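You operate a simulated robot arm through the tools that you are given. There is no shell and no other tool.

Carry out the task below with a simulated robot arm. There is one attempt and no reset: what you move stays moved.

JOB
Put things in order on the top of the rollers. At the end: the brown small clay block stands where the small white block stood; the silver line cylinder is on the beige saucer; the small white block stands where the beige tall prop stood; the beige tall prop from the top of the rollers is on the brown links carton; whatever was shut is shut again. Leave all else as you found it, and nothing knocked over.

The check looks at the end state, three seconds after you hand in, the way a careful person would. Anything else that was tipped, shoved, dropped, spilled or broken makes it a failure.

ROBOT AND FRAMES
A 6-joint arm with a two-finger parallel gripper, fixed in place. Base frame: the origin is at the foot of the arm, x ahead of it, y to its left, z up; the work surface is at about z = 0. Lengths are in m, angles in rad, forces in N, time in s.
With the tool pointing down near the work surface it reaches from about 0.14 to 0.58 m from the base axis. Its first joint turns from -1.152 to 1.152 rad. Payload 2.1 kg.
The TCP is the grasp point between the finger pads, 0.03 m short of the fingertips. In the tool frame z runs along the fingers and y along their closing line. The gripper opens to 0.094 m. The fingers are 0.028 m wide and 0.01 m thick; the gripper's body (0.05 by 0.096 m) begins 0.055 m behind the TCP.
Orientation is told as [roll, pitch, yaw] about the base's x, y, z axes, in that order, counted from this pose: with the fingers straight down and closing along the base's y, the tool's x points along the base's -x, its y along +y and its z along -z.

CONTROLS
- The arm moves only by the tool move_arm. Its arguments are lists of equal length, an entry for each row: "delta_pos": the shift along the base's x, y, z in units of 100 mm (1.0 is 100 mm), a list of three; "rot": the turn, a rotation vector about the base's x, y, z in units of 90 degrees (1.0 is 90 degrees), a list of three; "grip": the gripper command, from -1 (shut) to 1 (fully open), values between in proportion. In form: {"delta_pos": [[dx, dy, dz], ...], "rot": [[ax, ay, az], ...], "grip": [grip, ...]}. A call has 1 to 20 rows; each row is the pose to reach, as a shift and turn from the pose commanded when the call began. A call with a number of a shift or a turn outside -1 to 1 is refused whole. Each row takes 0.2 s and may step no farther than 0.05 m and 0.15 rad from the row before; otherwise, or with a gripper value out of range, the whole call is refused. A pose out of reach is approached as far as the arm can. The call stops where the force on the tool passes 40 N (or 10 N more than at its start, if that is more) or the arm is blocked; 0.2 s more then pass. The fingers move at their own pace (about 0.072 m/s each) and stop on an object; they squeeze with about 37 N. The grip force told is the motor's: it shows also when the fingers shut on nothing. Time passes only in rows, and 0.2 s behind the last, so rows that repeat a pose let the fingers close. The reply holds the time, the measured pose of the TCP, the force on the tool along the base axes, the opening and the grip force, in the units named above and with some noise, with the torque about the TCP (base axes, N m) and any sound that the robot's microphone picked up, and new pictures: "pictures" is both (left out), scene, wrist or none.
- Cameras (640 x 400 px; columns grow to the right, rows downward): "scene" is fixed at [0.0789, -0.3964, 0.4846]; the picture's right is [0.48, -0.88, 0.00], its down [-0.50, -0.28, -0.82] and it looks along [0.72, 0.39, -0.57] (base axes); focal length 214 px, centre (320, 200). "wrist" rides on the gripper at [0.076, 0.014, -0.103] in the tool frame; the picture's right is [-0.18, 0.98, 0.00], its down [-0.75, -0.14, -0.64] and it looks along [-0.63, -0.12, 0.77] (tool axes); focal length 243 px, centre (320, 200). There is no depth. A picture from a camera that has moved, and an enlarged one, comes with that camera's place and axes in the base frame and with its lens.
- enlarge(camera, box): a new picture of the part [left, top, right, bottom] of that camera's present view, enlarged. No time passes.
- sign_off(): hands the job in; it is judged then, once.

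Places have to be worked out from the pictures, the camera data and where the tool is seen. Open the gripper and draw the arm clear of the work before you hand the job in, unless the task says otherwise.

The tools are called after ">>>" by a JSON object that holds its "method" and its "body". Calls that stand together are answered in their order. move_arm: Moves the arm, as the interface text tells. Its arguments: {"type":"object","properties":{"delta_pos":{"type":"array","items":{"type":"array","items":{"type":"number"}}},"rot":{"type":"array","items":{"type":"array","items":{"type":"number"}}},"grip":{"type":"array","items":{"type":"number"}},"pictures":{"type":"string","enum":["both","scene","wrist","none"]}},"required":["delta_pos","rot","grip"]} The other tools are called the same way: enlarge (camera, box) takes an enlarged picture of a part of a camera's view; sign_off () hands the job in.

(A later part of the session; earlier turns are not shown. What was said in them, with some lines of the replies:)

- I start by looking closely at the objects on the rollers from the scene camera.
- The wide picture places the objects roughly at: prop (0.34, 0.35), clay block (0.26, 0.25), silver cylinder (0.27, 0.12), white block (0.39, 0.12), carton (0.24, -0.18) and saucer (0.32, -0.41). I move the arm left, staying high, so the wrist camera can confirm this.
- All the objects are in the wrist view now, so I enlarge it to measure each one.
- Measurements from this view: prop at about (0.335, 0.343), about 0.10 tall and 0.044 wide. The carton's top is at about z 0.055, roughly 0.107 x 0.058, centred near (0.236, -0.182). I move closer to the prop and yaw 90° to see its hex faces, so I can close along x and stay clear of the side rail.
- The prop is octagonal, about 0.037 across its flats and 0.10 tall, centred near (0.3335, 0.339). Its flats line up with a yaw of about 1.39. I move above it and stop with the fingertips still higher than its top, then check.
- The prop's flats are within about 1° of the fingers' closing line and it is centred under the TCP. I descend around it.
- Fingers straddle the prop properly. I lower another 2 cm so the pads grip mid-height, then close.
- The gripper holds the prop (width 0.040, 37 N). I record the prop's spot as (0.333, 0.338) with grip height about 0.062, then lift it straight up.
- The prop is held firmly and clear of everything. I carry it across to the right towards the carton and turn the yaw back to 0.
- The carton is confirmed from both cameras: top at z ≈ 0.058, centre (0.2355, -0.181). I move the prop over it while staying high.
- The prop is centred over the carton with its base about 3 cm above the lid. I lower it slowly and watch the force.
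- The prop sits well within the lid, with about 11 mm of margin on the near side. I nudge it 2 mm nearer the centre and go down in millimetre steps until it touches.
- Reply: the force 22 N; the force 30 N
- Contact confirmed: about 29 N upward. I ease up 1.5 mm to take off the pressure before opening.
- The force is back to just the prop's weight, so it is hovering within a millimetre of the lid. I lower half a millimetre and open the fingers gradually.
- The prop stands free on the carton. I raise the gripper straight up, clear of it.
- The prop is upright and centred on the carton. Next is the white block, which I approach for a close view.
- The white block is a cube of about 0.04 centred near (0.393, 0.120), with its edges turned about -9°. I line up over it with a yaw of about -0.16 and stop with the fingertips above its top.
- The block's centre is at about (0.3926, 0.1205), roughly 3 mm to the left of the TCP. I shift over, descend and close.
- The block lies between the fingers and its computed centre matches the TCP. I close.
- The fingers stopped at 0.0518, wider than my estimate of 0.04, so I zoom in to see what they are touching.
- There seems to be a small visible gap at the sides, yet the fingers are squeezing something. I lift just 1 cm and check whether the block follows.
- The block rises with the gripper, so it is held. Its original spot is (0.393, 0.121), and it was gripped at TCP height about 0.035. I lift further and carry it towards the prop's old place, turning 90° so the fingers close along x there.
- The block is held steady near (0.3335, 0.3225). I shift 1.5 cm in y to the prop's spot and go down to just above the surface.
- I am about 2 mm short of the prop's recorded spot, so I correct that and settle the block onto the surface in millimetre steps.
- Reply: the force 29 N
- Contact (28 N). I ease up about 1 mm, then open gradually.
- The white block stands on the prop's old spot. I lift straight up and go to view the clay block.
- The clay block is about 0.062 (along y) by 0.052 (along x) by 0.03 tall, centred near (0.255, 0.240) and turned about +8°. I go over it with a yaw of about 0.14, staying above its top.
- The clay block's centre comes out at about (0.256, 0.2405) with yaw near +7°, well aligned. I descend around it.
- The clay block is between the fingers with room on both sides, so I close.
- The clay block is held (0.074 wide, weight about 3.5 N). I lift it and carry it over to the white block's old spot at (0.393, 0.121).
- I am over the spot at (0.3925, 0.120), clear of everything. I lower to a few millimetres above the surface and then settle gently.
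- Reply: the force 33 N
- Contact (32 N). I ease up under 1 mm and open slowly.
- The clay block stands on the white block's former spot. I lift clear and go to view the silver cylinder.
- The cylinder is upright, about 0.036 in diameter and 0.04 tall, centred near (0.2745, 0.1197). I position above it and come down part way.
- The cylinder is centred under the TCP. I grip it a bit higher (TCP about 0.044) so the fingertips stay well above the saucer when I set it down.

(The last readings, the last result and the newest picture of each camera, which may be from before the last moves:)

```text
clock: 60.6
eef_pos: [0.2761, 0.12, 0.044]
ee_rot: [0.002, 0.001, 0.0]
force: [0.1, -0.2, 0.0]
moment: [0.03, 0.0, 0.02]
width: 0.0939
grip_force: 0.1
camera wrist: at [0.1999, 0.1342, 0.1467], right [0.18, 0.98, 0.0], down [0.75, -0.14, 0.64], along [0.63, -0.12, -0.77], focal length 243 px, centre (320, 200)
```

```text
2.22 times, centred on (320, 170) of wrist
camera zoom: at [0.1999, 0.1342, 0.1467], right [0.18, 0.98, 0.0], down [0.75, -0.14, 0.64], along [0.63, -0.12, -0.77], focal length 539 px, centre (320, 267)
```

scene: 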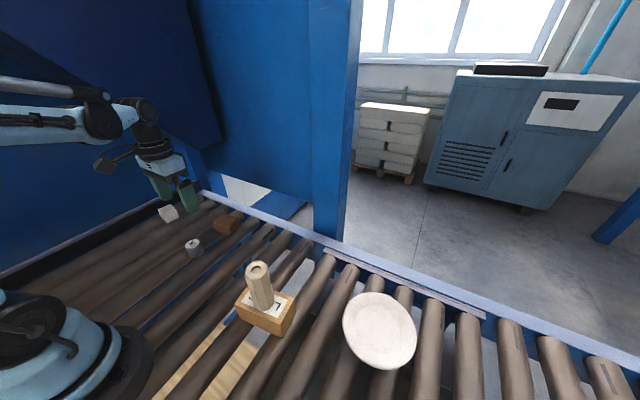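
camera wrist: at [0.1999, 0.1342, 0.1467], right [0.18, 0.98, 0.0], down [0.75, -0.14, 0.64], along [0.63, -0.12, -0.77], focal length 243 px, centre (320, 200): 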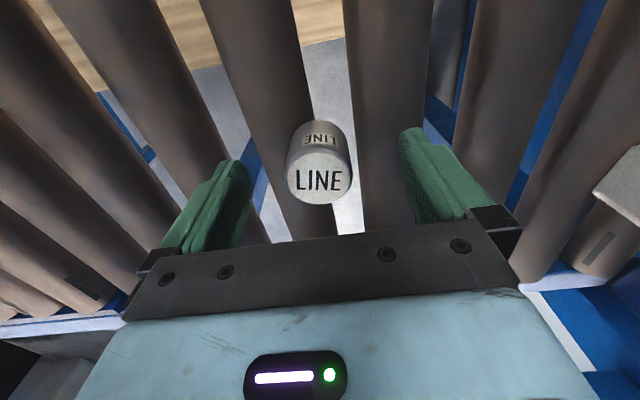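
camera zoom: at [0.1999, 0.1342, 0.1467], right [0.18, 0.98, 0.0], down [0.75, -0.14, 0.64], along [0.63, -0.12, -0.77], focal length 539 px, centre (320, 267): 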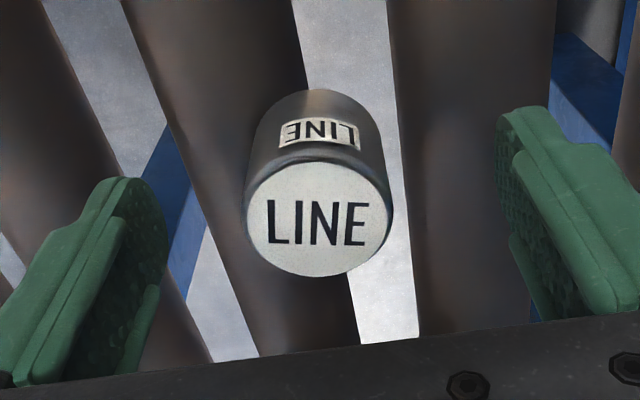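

>>> {"method": "move_arm", "body": {"delta_pos": [[-0.02, 0.003, 0], [-0.02, 0.003, 0], [-0.02, 0.003, 0], [-0.02, 0.003, 0], [-0.02, 0.003, 0], [-0.02, 0.003, 0], [-0.02, 0.003, 0]], "rot": [[0, 0, 0], [0, 0, 0], [0, 0, 0], [0, 0, 0], [0, 0, 0], [0, 0, 0], [0, 0, 0]], "grip": [1, 0.4, 0, -0.4, -1, -1, -1], "pictures": "none"}}

>>> {"method": "move_arm", "body": {"delta_pos": [[0, 0, 0.05], [0, 0, 0.1], [0, 0, 0.2], [0, 0, 0.2]], "rot": [[0, 0, 0], [0, 0, 0], [0, 0, 0], [0, 0, 0]], "grip": [-1, -1, -1, -1]}}

```text
clock: 62.2
eef_pos: [0.2738, 0.121, 0.045]
ee_rot: [0.001, -0.001, -0.002]
force: [-0.5, -1.2, 1.1]
moment: [-0.05, -0.02, -0.02]
width: 0.0365
grip_force: 36.6
```

```text
clock: 63.2
eef_pos: [0.2757, 0.1218, 0.065]
ee_rot: [0.0, 0.0, 0.001]
force: [0.2, 0.0, -1.7]
moment: [0.02, 0.04, 0.0]
width: 0.0364
grip_force: 37.2
camera wrist: at [0.1983, 0.135, 0.1673], right [0.18, 0.98, 0.0], down [0.75, -0.14, 0.64], along [0.63, -0.12, -0.77], focal length 243 px, centre (320, 200)
```

scene: 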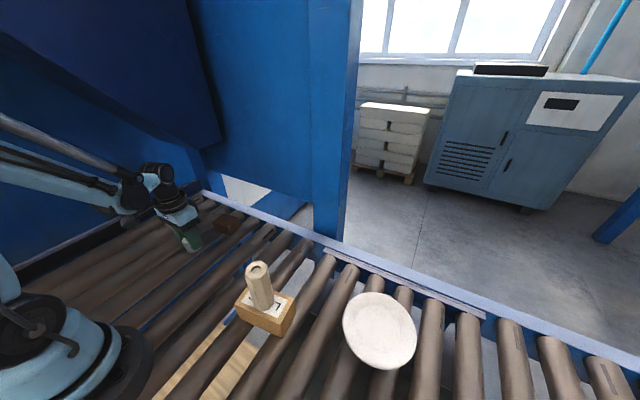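
wrist: 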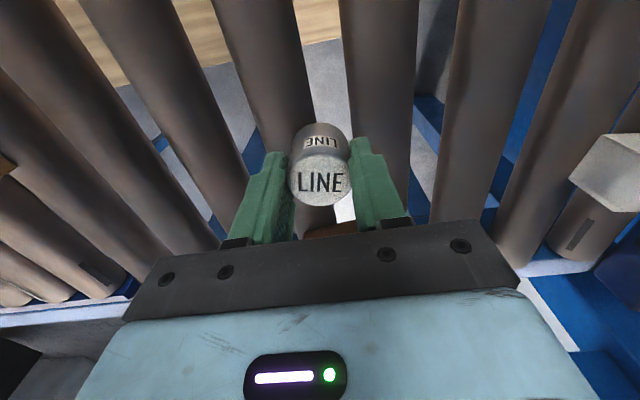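

The silver cylinder is gripped (0.0365) and lifted cleanly. I raise it high and travel to the right, passing above and beyond the prop on the carton.

>>> {"method": "move_arm", "body": {"delta_pos": [[0, 0, 0.3], [0, 0, 0.65], [0, 0, 1.0]], "rot": [[0, 0, 0], [0, 0, 0], [0, 0, 0]], "grip": [-1, -1, -1], "pictures": "none"}}

>>> {"method": "move_arm", "body": {"delta_pos": [[0.1, -0.2, 0.3], [0.2, -0.5, 0.6], [0.3, -0.75, 0.9], [0.4, -1.0, 1.0]], "rot": [[0, 0, 0], [0, 0, 0], [0, 0, 0], [0, 0, 0]], "grip": [-1, -1, -1, -1], "pictures": "none"}}

>>> {"method": "move_arm", "body": {"delta_pos": [[0.1, -0.33, 0], [0.2, -0.66, 0], [0.3, -1.0, 0]], "rot": [[0, 0, -0.08], [0, 0, -0.16], [0, 0, -0.24]], "grip": [-1, -1, -1], "pictures": "none"}}

>>> {"method": "move_arm", "body": {"delta_pos": [[0, -0.33, 0], [0, -0.66, 0], [0, -1.0, 0]], "rot": [[0, 0, -0.08], [0, 0, -0.16], [0, 0, -0.24]], "grip": [-1, -1, -1], "pictures": "both"}}

```text
clock: 64.0
eef_pos: [0.2752, 0.1214, 0.1636]
ee_rot: [0.001, 0.001, -0.001]
force: [0.4, 0.5, -0.8]
moment: [-0.01, 0.03, -0.01]
width: 0.0369
grip_force: 37.8
```

```text
clock: 65.0
eef_pos: [0.3137, 0.0201, 0.2646]
ee_rot: [0.0, -0.001, 0.0]
force: [-0.3, -0.6, -0.6]
moment: [0.01, 0.0, -0.01]
width: 0.037
grip_force: 37.1
```

```text
clock: 65.8
eef_pos: [0.345, -0.0817, 0.265]
ee_rot: [0.001, -0.001, -0.377]
force: [0.3, 0.3, -0.8]
moment: [0.02, 0.02, 0.01]
width: 0.0369
grip_force: 37.0
```

```text
clock: 66.6
eef_pos: [0.3443, -0.1799, 0.2634]
ee_rot: [0.001, 0.0, -0.755]
force: [-1.0, 0.5, -1.4]
moment: [0.01, -0.01, -0.01]
width: 0.0368
grip_force: 36.7
camera wrist: at [0.2985, -0.1188, 0.3661], right [0.81, 0.59, 0.0], down [0.45, -0.62, 0.64], along [0.38, -0.52, -0.77], focal length 243 px, centre (320, 200)
```

scene: 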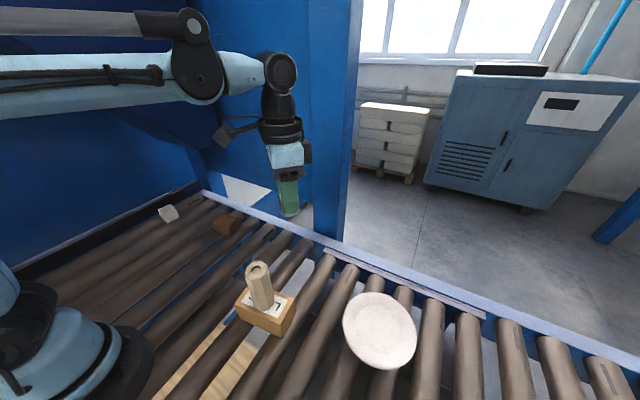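
wrist: 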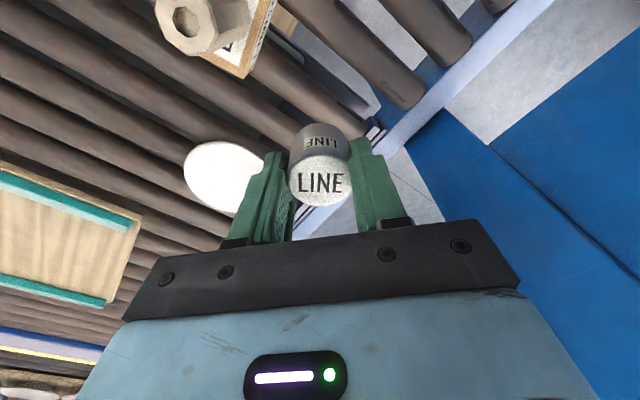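

The saucer comes into view to the lower left, partly hidden by the gripper. I move closer to see it fully, still high.

>>> {"method": "move_arm", "body": {"delta_pos": [[-0.1, -0.33, 0], [-0.2, -0.66, 0], [-0.3, -1.0, 0], [-0.3, -1.0, 0]], "rot": [[0, 0, 0], [0, 0, 0], [0, 0, 0], [0, 0, 0]], "grip": [-1, -1, -1, -1]}}

>>> {"method": "enlarge", "body": {"camera": "scene", "box": [320, 270, 440, 390]}}

>>> {"method": "enlarge", "body": {"camera": "wrist", "box": [180, 20, 380, 200]}}

```text
clock: 67.6
eef_pos: [0.3133, -0.2793, 0.2648]
ee_rot: [-0.001, 0.0, -0.754]
force: [0.2, -0.9, -1.5]
moment: [-0.03, -0.02, 0.04]
width: 0.0367
grip_force: 36.6
camera wrist: at [0.2678, -0.2183, 0.3669], right [0.81, 0.59, 0.0], down [0.45, -0.62, 0.64], along [0.38, -0.52, -0.77], focal length 243 px, centre (320, 200)
```

scene: 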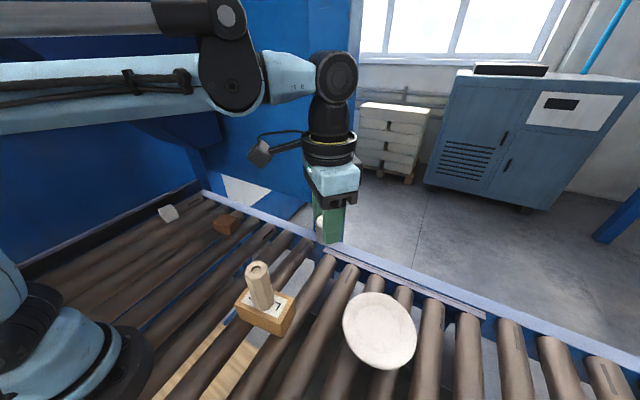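
wrist: 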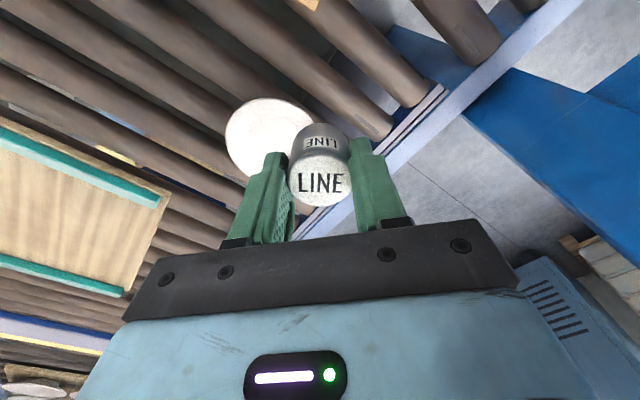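

```text
3.33 times, centred on (380, 330) of scene
camera zoom: at [0.0789, -0.3964, 0.4846], right [0.48, -0.88, 0.0], down [-0.5, -0.28, -0.82], along [0.72, 0.39, -0.57], focal length 715 px, centre (120, -233)
```

zoom: 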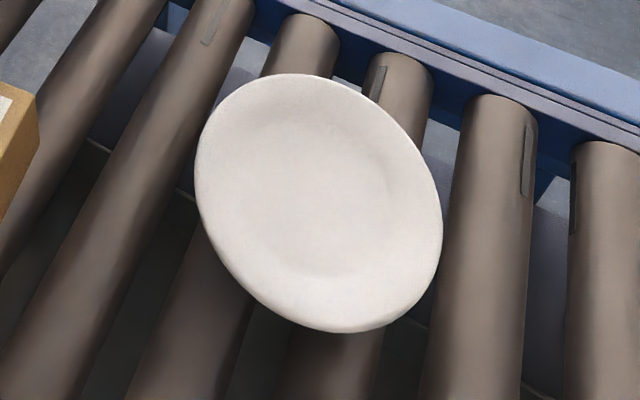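

```text
2.22 times, centred on (280, 110) of wrist
camera zoom: at [0.2678, -0.2183, 0.3669], right [0.81, 0.59, 0.0], down [0.45, -0.62, 0.64], along [0.38, -0.52, -0.77], focal length 539 px, centre (409, 400)
```

zoom: 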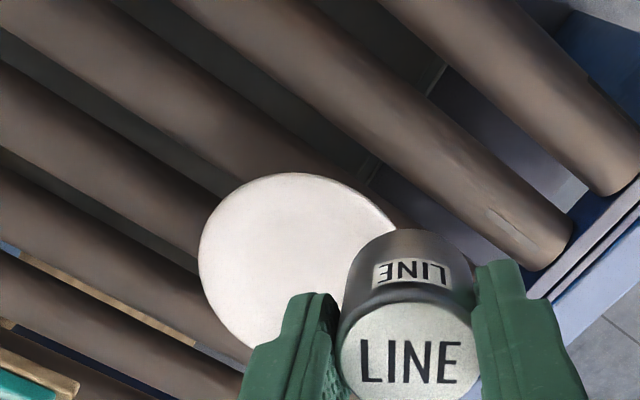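

From the scene camera the saucer lies flat, about 0.15 in diameter, centred near (0.318, -0.403). I bring the cylinder over its centre.

>>> {"method": "move_arm", "body": {"delta_pos": [[0.02, -0.33, 0], [0.04, -0.66, 0], [0.05, -1.0, 0], [0.05, -1.0, 0]], "rot": [[0, 0, 0], [0, 0, 0], [0, 0, 0], [0, 0, 0]], "grip": [-1, -1, -1, -1], "pictures": "none"}}

>>> {"method": "move_arm", "body": {"delta_pos": [[0, -0.24, 0], [0, -0.24, -0.35], [0, -0.24, -0.7], [0, -0.24, -1.0], [0, -0.24, -1.0]], "rot": [[0, 0, 0], [0, 0, 0], [0, 0, 0], [0, 0, 0], [0, 0, 0]], "grip": [-1, -1, -1, -1, -1]}}

>>> {"method": "enlarge", "body": {"camera": "scene", "box": [310, 210, 450, 390]}}

>>> {"method": "enlarge", "body": {"camera": "wrist", "box": [160, 20, 480, 220]}}

```text
clock: 68.6
eef_pos: [0.3187, -0.3814, 0.2645]
ee_rot: [0.001, 0.0, -0.755]
force: [-0.4, -0.1, -0.6]
moment: [-0.01, -0.01, -0.01]
width: 0.0371
grip_force: 36.6
```

```text
clock: 69.8
eef_pos: [0.3177, -0.4034, 0.1652]
ee_rot: [0.0, 0.0, -0.753]
force: [-0.6, 0.7, -1.9]
moment: [0.01, 0.01, -0.03]
width: 0.0369
grip_force: 36.8
camera wrist: at [0.2718, -0.3413, 0.2687], right [0.81, 0.59, 0.0], down [0.45, -0.62, 0.64], along [0.38, -0.52, -0.77], focal length 243 px, centre (320, 200)
```

scene: 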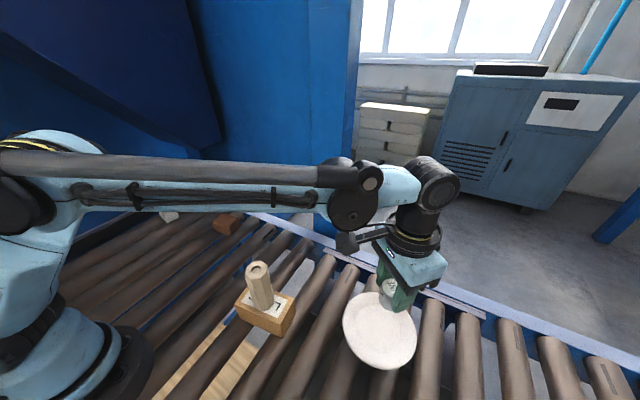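
wrist: 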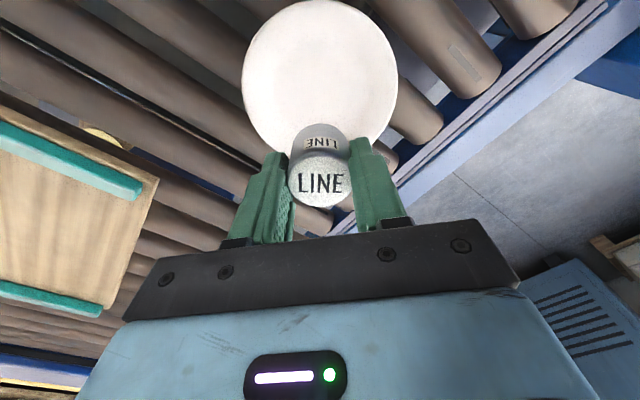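

```text
2.22 times, centred on (380, 300) of scene
camera zoom: at [0.0789, -0.3964, 0.4846], right [0.48, -0.88, 0.0], down [-0.5, -0.28, -0.82], along [0.72, 0.39, -0.57], focal length 477 px, centre (187, -22)
```

zoom: 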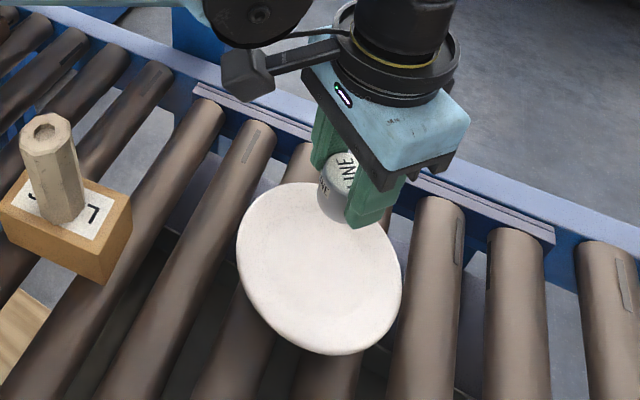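

```text
2.00 times, centred on (320, 120) of wrist
camera zoom: at [0.2718, -0.3413, 0.2687], right [0.81, 0.59, 0.0], down [0.45, -0.62, 0.64], along [0.38, -0.52, -0.77], focal length 485 px, centre (320, 360)
```

zoom: 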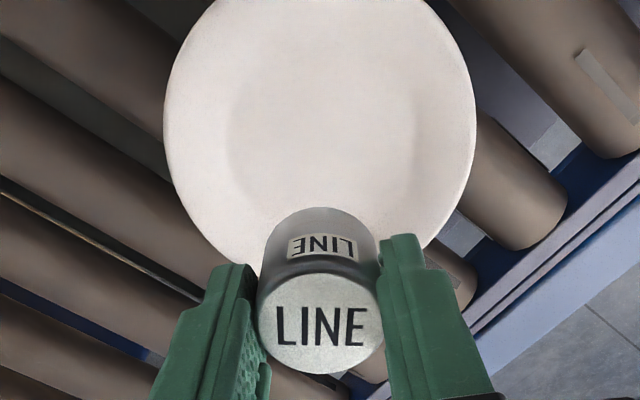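

The saucer's centre works out at (0.3175, -0.403), directly under the cylinder. I descend to about 2 cm above its surface.

>>> {"method": "move_arm", "body": {"delta_pos": [[0, 0, -0.3], [0, 0, -0.6], [0, 0, -0.85], [0, 0, -0.95], [0, 0, -0.95]], "rot": [[0, 0, 0], [0, 0, 0], [0, 0, 0], [0, 0, 0], [0, 0, 0]], "grip": [-1, -1, -1, -1, -1]}}

>>> {"method": "enlarge", "body": {"camera": "scene", "box": [320, 270, 440, 390]}}

>>> {"method": "enlarge", "body": {"camera": "wrist", "box": [160, 20, 480, 220]}}

```text
clock: 71.0
eef_pos: [0.3197, -0.4026, 0.0702]
ee_rot: [0.001, 0.0, -0.753]
force: [-0.5, -0.9, -0.1]
moment: [0.02, 0.0, 0.0]
width: 0.0367
grip_force: 36.9
camera wrist: at [0.2738, -0.3397, 0.173], right [0.81, 0.59, 0.0], down [0.45, -0.62, 0.64], along [0.38, -0.52, -0.77], focal length 243 px, centre (320, 200)
```

scene: 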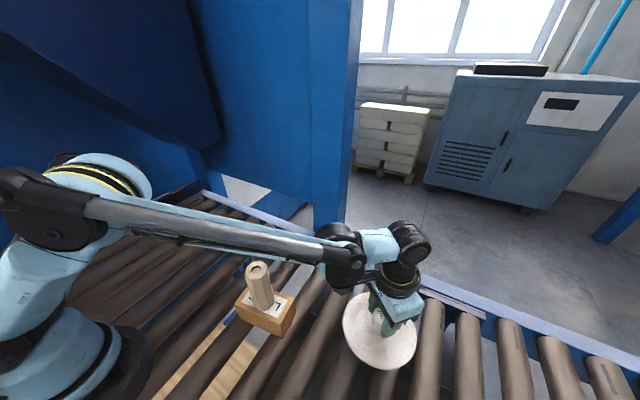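
wrist: 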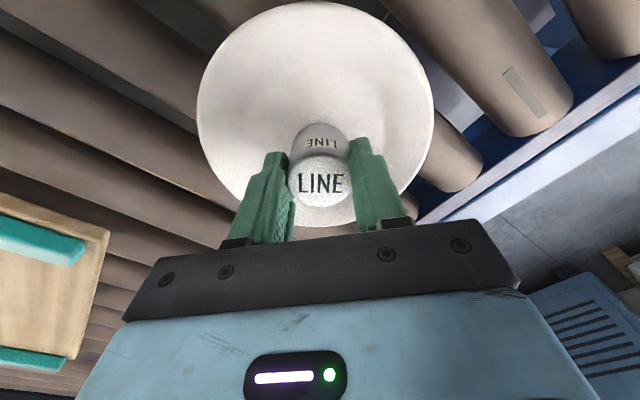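

```text
3.33 times, centred on (380, 330) of scene
camera zoom: at [0.0789, -0.3964, 0.4846], right [0.48, -0.88, 0.0], down [-0.5, -0.28, -0.82], along [0.72, 0.39, -0.57], focal length 715 px, centre (120, -233)
```

zoom: 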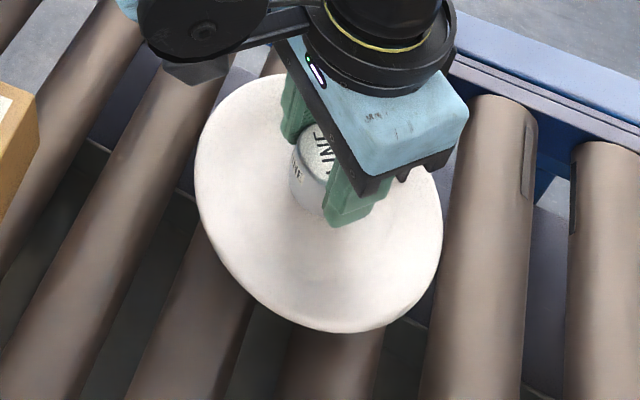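

```text
2.00 times, centred on (320, 120) of wrist
camera zoom: at [0.2738, -0.3397, 0.173], right [0.81, 0.59, 0.0], down [0.45, -0.62, 0.64], along [0.38, -0.52, -0.77], focal length 485 px, centre (320, 360)
```

zoom: 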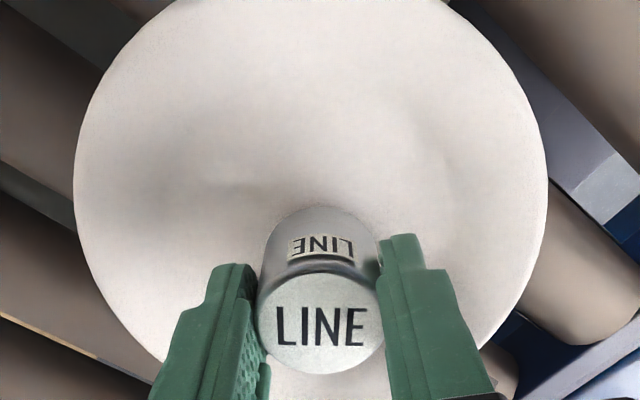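

The cylinder is inside the saucer's well and the arm clears the prop. I lower gently in small steps to find contact.

>>> {"method": "move_arm", "body": {"delta_pos": [[0, 0, -0.04], [0, 0, -0.08], [0, 0, -0.1], [0, 0, -0.11], [0, 0, -0.11]], "rot": [[0, 0, 0], [0, 0, 0], [0, 0, 0], [0, 0, 0], [0, 0, 0]], "grip": [-1, -1, -1, -1, -1], "pictures": "none"}}

>>> {"method": "move_arm", "body": {"delta_pos": [[0, 0, -0.01], [0, 0, -0.02], [0, 0, -0.02]], "rot": [[0, 0, 0], [0, 0, 0], [0, 0, 0]], "grip": [-1, -1, -1], "pictures": "none"}}

```text
clock: 71.5
eef_pos: [0.3198, -0.402, 0.0676]
ee_rot: [-0.001, -0.001, -0.754]
force: [-0.1, -0.5, 12.0]
moment: [-0.03, 0.0, 0.03]
width: 0.037
grip_force: 36.9
stopped in row 2: the force on the tool passed its limit at 49 N (the readings are from after the stop); the commanded pose is now the measured one
```

```text
clock: 72.1
eef_pos: [0.3202, -0.4018, 0.0675]
ee_rot: [0.0, 0.0, -0.754]
force: [0.2, 1.3, 11.7]
moment: [-0.04, 0.01, 0.0]
width: 0.0369
grip_force: 37.0
stopped in row 2: the force on the tool passed its limit at 44 N (the readings are from after the stop); the commanded pose is now the measured one
```

The cylinder met the saucer sooner than expected (TCP z about 0.0675). I ease up half a millimetre and look at what is touching.

>>> {"method": "move_arm", "body": {"delta_pos": [[0, 0, 0.006], [0, 0, 0.006]], "rot": [[0, 0, 0], [0, 0, 0]], "grip": [-1, -1]}}

>>> {"method": "enlarge", "body": {"camera": "scene", "box": [340, 270, 420, 350]}}

>>> {"method": "enlarge", "body": {"camera": "wrist", "box": [220, 90, 420, 240]}}

```text
clock: 72.7
eef_pos: [0.3194, -0.4015, 0.0672]
ee_rot: [-0.001, 0.0, -0.753]
force: [0.8, -1.2, 0.8]
moment: [-0.08, 0.01, 0.0]
width: 0.0371
grip_force: 37.1
camera wrist: at [0.2736, -0.3396, 0.1696], right [0.81, 0.59, 0.0], down [0.45, -0.62, 0.64], along [0.38, -0.52, -0.77], focal length 243 px, centre (320, 200)
```

scene: 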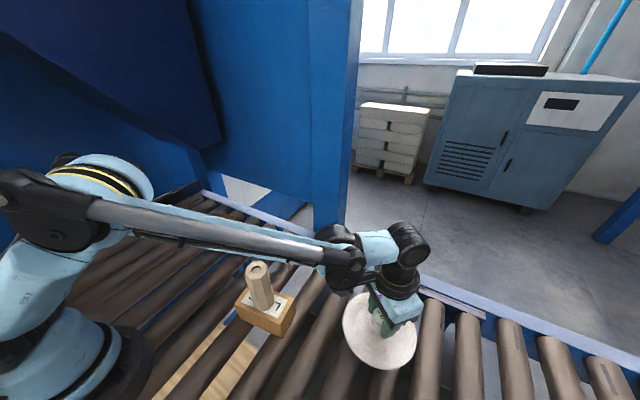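
wrist: 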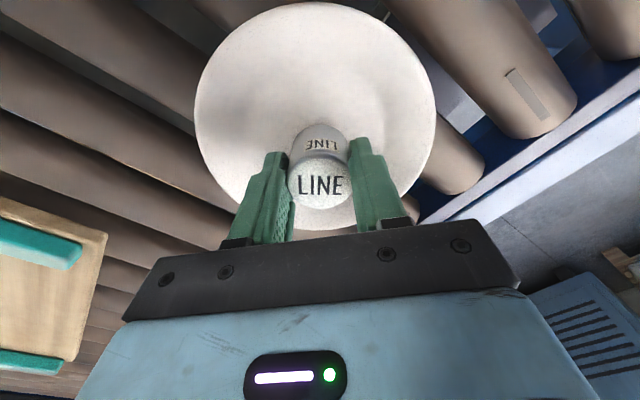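

```text
5.00 times, centred on (380, 310) of scene
camera zoom: at [0.0789, -0.3964, 0.4846], right [0.48, -0.88, 0.0], down [-0.5, -0.28, -0.82], along [0.72, 0.39, -0.57], focal length 1072 px, centre (20, -350)
```

zoom: 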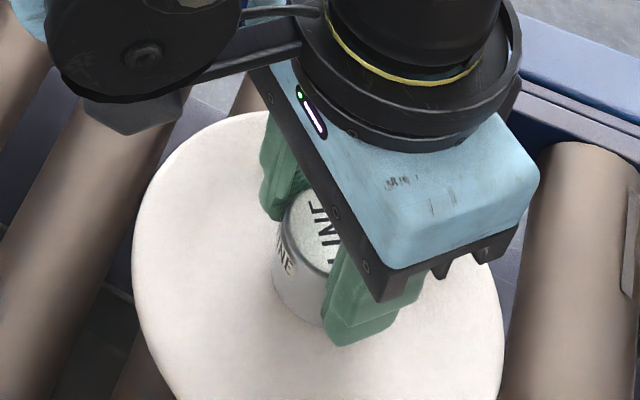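

```text
2.67 times, centred on (320, 165) of wrist
camera zoom: at [0.2736, -0.3396, 0.1696], right [0.81, 0.59, 0.0], down [0.45, -0.62, 0.64], along [0.38, -0.52, -0.77], focal length 647 px, centre (320, 293)
```

zoom: 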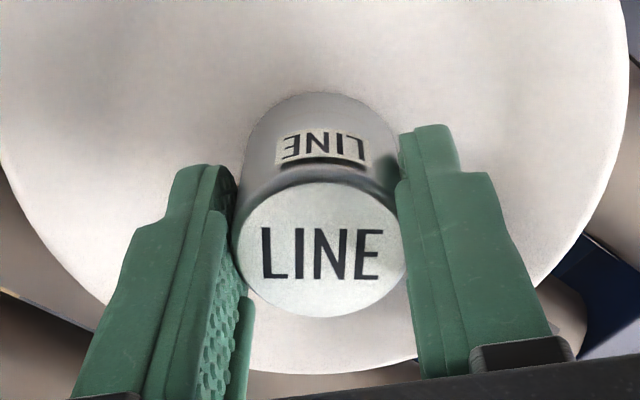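

The cylinder's base rests on the saucer's surface and the residual force is about 1 N. I open the fingers part way, gently.

>>> {"method": "move_arm", "body": {"delta_pos": [[0, 0, 0], [0, 0, 0], [0, 0, 0], [0, 0, 0], [0, 0, 0]], "rot": [[0, 0, 0], [0, 0, 0], [0, 0, 0], [0, 0, 0], [0, 0, 0]], "grip": [-0.18, -0.1, 0.1, 0.3, 0.3]}}

>>> {"method": "enlarge", "body": {"camera": "wrist", "box": [220, 90, 420, 240]}}

>>> {"method": "enlarge", "body": {"camera": "scene", "box": [340, 270, 420, 350]}}

```text
clock: 73.9
eef_pos: [0.3193, -0.4011, 0.0672]
ee_rot: [-0.002, 0.0, -0.754]
force: [0.4, -0.4, -0.4]
moment: [-0.01, 0.01, 0.02]
width: 0.0614
grip_force: 0.0
camera wrist: at [0.2736, -0.3396, 0.1697], right [0.81, 0.59, 0.0], down [0.45, -0.62, 0.64], along [0.38, -0.52, -0.77], focal length 243 px, centre (320, 200)
```

scene: 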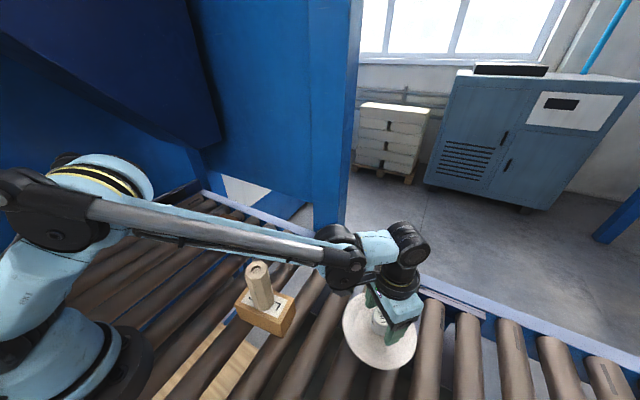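
wrist: 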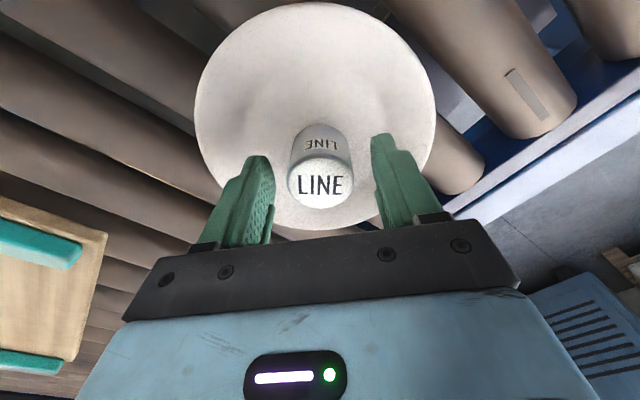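

```text
2.67 times, centred on (320, 165) of wrist
camera zoom: at [0.2736, -0.3396, 0.1697], right [0.81, 0.59, 0.0], down [0.45, -0.62, 0.64], along [0.38, -0.52, -0.77], focal length 647 px, centre (320, 293)
```

zoom: 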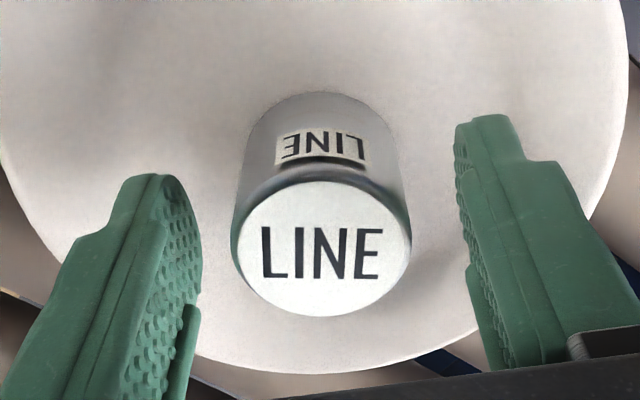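

```text
5.00 times, centred on (380, 310) of scene
camera zoom: at [0.0789, -0.3964, 0.4846], right [0.48, -0.88, 0.0], down [-0.5, -0.28, -0.82], along [0.72, 0.39, -0.57], focal length 1072 px, centre (20, -350)
```

zoom: 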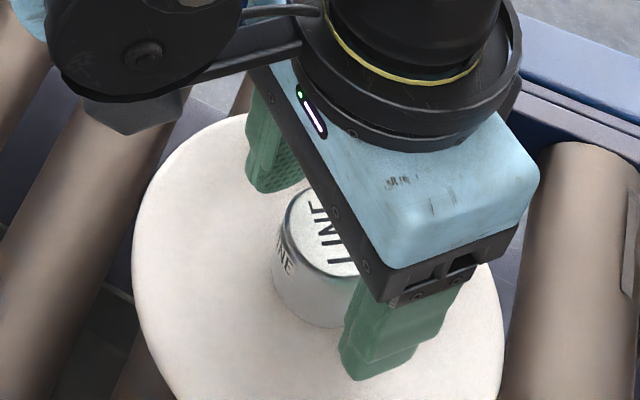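

The cylinder stands on its own on the saucer and the fingers are clear on both sides. I rise straight up.

>>> {"method": "move_arm", "body": {"delta_pos": [[0, 0, 0.15], [0, 0, 0.4], [0, 0, 0.7], [0, 0, 1.0]], "rot": [[0, 0, 0], [0, 0, 0], [0, 0, 0], [0, 0, 0]], "grip": [0.3, 0.3, 0.3, 1], "pictures": "none"}}

>>> {"method": "move_arm", "body": {"delta_pos": [[0, 0, 0.3], [0, 0.05, 0.6], [0, 0.2, 0.9], [0, 0.4, 1.0], [0, 0.6, 1.0]], "rot": [[0, 0, 0], [0, 0, 0], [0, 0, 0], [0, 0, 0], [0, 0, 0]], "grip": [1, 1, 1, 1, 1]}}

```text
clock: 74.9
eef_pos: [0.3185, -0.4025, 0.1678]
ee_rot: [-0.001, -0.001, -0.755]
force: [-0.7, 0.0, -0.5]
moment: [-0.02, -0.03, -0.02]
width: 0.0939
grip_force: 0.1
```

```text
clock: 76.1
eef_pos: [0.3176, -0.3431, 0.2681]
ee_rot: [-0.001, 0.001, -0.754]
force: [-0.1, 0.6, 0.5]
moment: [-0.02, 0.01, -0.01]
width: 0.0938
grip_force: 0.0
camera wrist: at [0.2721, -0.2811, 0.3704], right [0.81, 0.59, 0.0], down [0.45, -0.62, 0.64], along [0.38, -0.52, -0.77], focal length 243 px, centre (320, 200)
```

scene: 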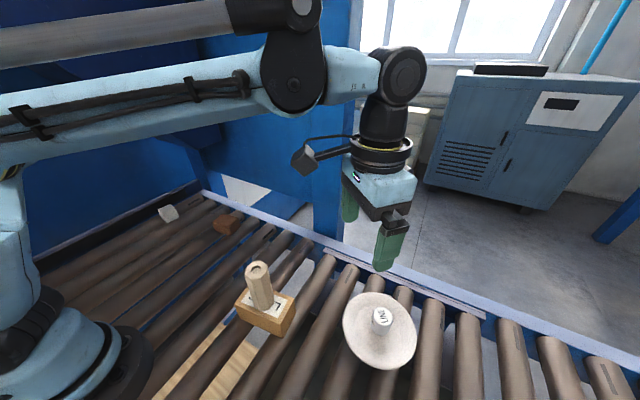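
wrist: 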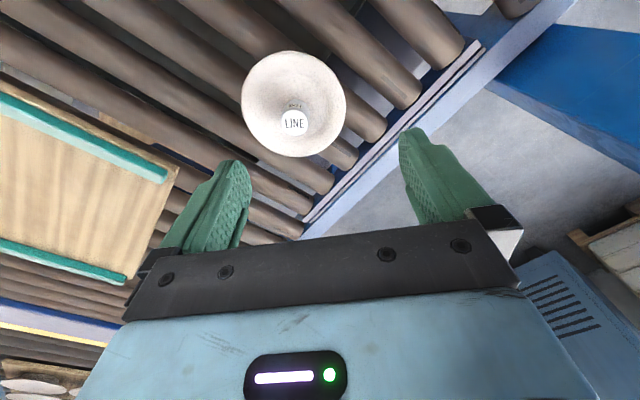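

All four objects appear to be in place. I draw the arm back to its starting pose, staying high, and take a final close look.

>>> {"method": "move_arm", "body": {"delta_pos": [[0.1, 0.25, 0.3], [0.2, 0.5, 0.6], [0.25, 0.75, 0.9], [0.3, 1.0, 1.0]], "rot": [[0, 0, 0.08], [0, 0, 0.16], [0, 0, 0.24], [0, 0, 0.32]], "grip": [1, 1, 1, 1], "pictures": "none"}}

>>> {"method": "move_arm", "body": {"delta_pos": [[0, 0.33, 0.05], [0, 0.66, 0.1], [0, 1.0, 0.2]], "rot": [[0, 0, 0.05], [0, 0, 0.1], [0, 0, 0.16]], "grip": [1, 1, 1], "pictures": "none"}}

>>> {"method": "move_arm", "body": {"delta_pos": [[0, 0.33, 0], [0, 0.66, 0], [0, 1.0, 0], [0, 1.0, 0]], "rot": [[0, 0, 0], [0, 0, 0], [0, 0, 0], [0, 0, 0]], "grip": [1, 1, 1, 1]}}

>>> {"method": "enlarge", "body": {"camera": "scene", "box": [120, 170, 280, 270]}}

>>> {"method": "enlarge", "body": {"camera": "scene", "box": [210, 250, 450, 400]}}

```text
clock: 77.1
eef_pos: [0.3517, -0.2405, 0.3665]
ee_rot: [0.0, 0.001, -0.249]
force: [0.7, 0.3, -0.5]
moment: [0.03, -0.04, 0.0]
width: 0.0939
grip_force: 0.0
```

```text
clock: 77.9
eef_pos: [0.3501, -0.1415, 0.3876]
ee_rot: [0.0, -0.001, 0.002]
force: [-0.2, 0.1, 0.4]
moment: [-0.02, 0.0, -0.01]
width: 0.094
grip_force: 0.1
```

```text
clock: 78.9
eef_pos: [0.3481, -0.0397, 0.3867]
ee_rot: [0.0, 0.0, 0.001]
force: [0.1, 0.0, -0.5]
moment: [0.01, 0.0, -0.01]
width: 0.0942
grip_force: 0.0
camera wrist: at [0.272, -0.0266, 0.49], right [0.18, 0.98, 0.0], down [0.75, -0.14, 0.64], along [0.63, -0.12, -0.77], focal length 243 px, centre (320, 200)
```

scene: 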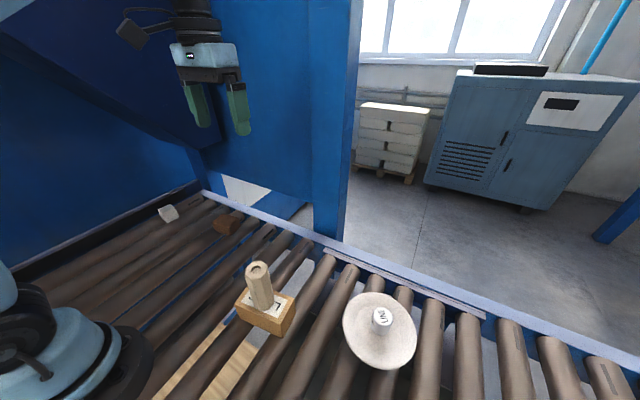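
wrist: 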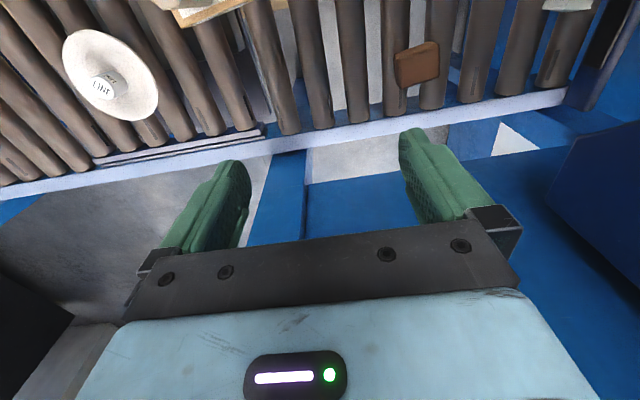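

```text
4.00 times, centred on (200, 220) of scene
camera zoom: at [0.0789, -0.3964, 0.4846], right [0.48, -0.88, 0.0], down [-0.5, -0.28, -0.82], along [0.72, 0.39, -0.57], focal length 858 px, centre (800, 120)
```

zoom: 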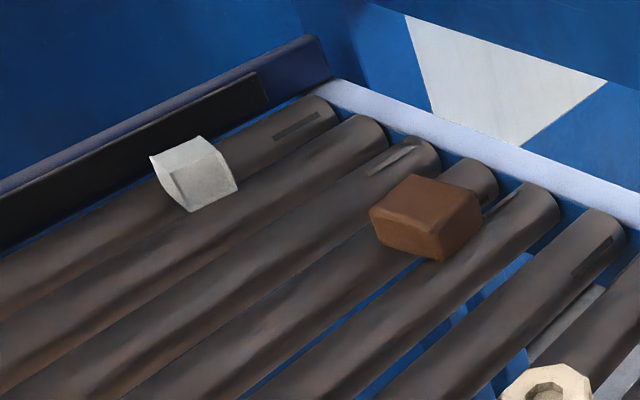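

```text
2.67 times, centred on (330, 325) of scene
camera zoom: at [0.0789, -0.3964, 0.4846], right [0.48, -0.88, 0.0], down [-0.5, -0.28, -0.82], along [0.72, 0.39, -0.57], focal length 572 px, centre (293, -133)
```

zoom: 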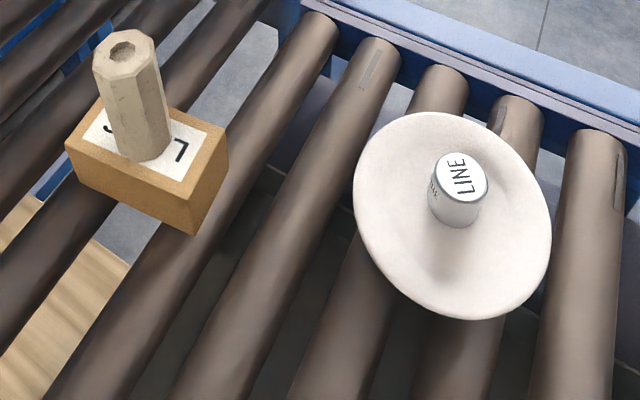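

The final pictures show everything in place and upright:
- **White block:** on the prop's old spot.
- **Clay block:** on the white block's old spot.
- **Prop:** standing on the carton.
- **Silver cylinder:** standing on the saucer.

The carton and saucer have not shifted and nothing was opened. The gripper is open and clear, so I hand in.

>>> {"method": "sign_off", "body": {}}

```text
The job is handed in.
```

The job is handed in, and the last pictures before hand-in showed everything where you asked, upright, with the gripper open and the arm drawn clear.

| Object | Where it is now |
|---|---|
| Beige tall prop | Standing on the lid of the brown links carton |
| Small white block | Standing where the prop stood, about (0.334, 0.339) |
| Brown small clay block | Standing where the white block stood, about (0.392, 0.121) |
| Silver line cylinder | Standing near the middle of the beige saucer |

- **Left as found:** the carton and saucer look unmoved against the first pictures. Nothing was opened, so nothing needed shutting.
- **Placement accuracy:** I worked the two "where it stood" positions out from the cameras and arm readings. I expect each block to be within a few millimetres of its spot.
- **Firm contact:** the cylinder met the saucer sooner than I expected. The force limit stopped the arm twice, at 49 N and then 44 N. The saucer did not visibly move and the cylinder stood steady once released.
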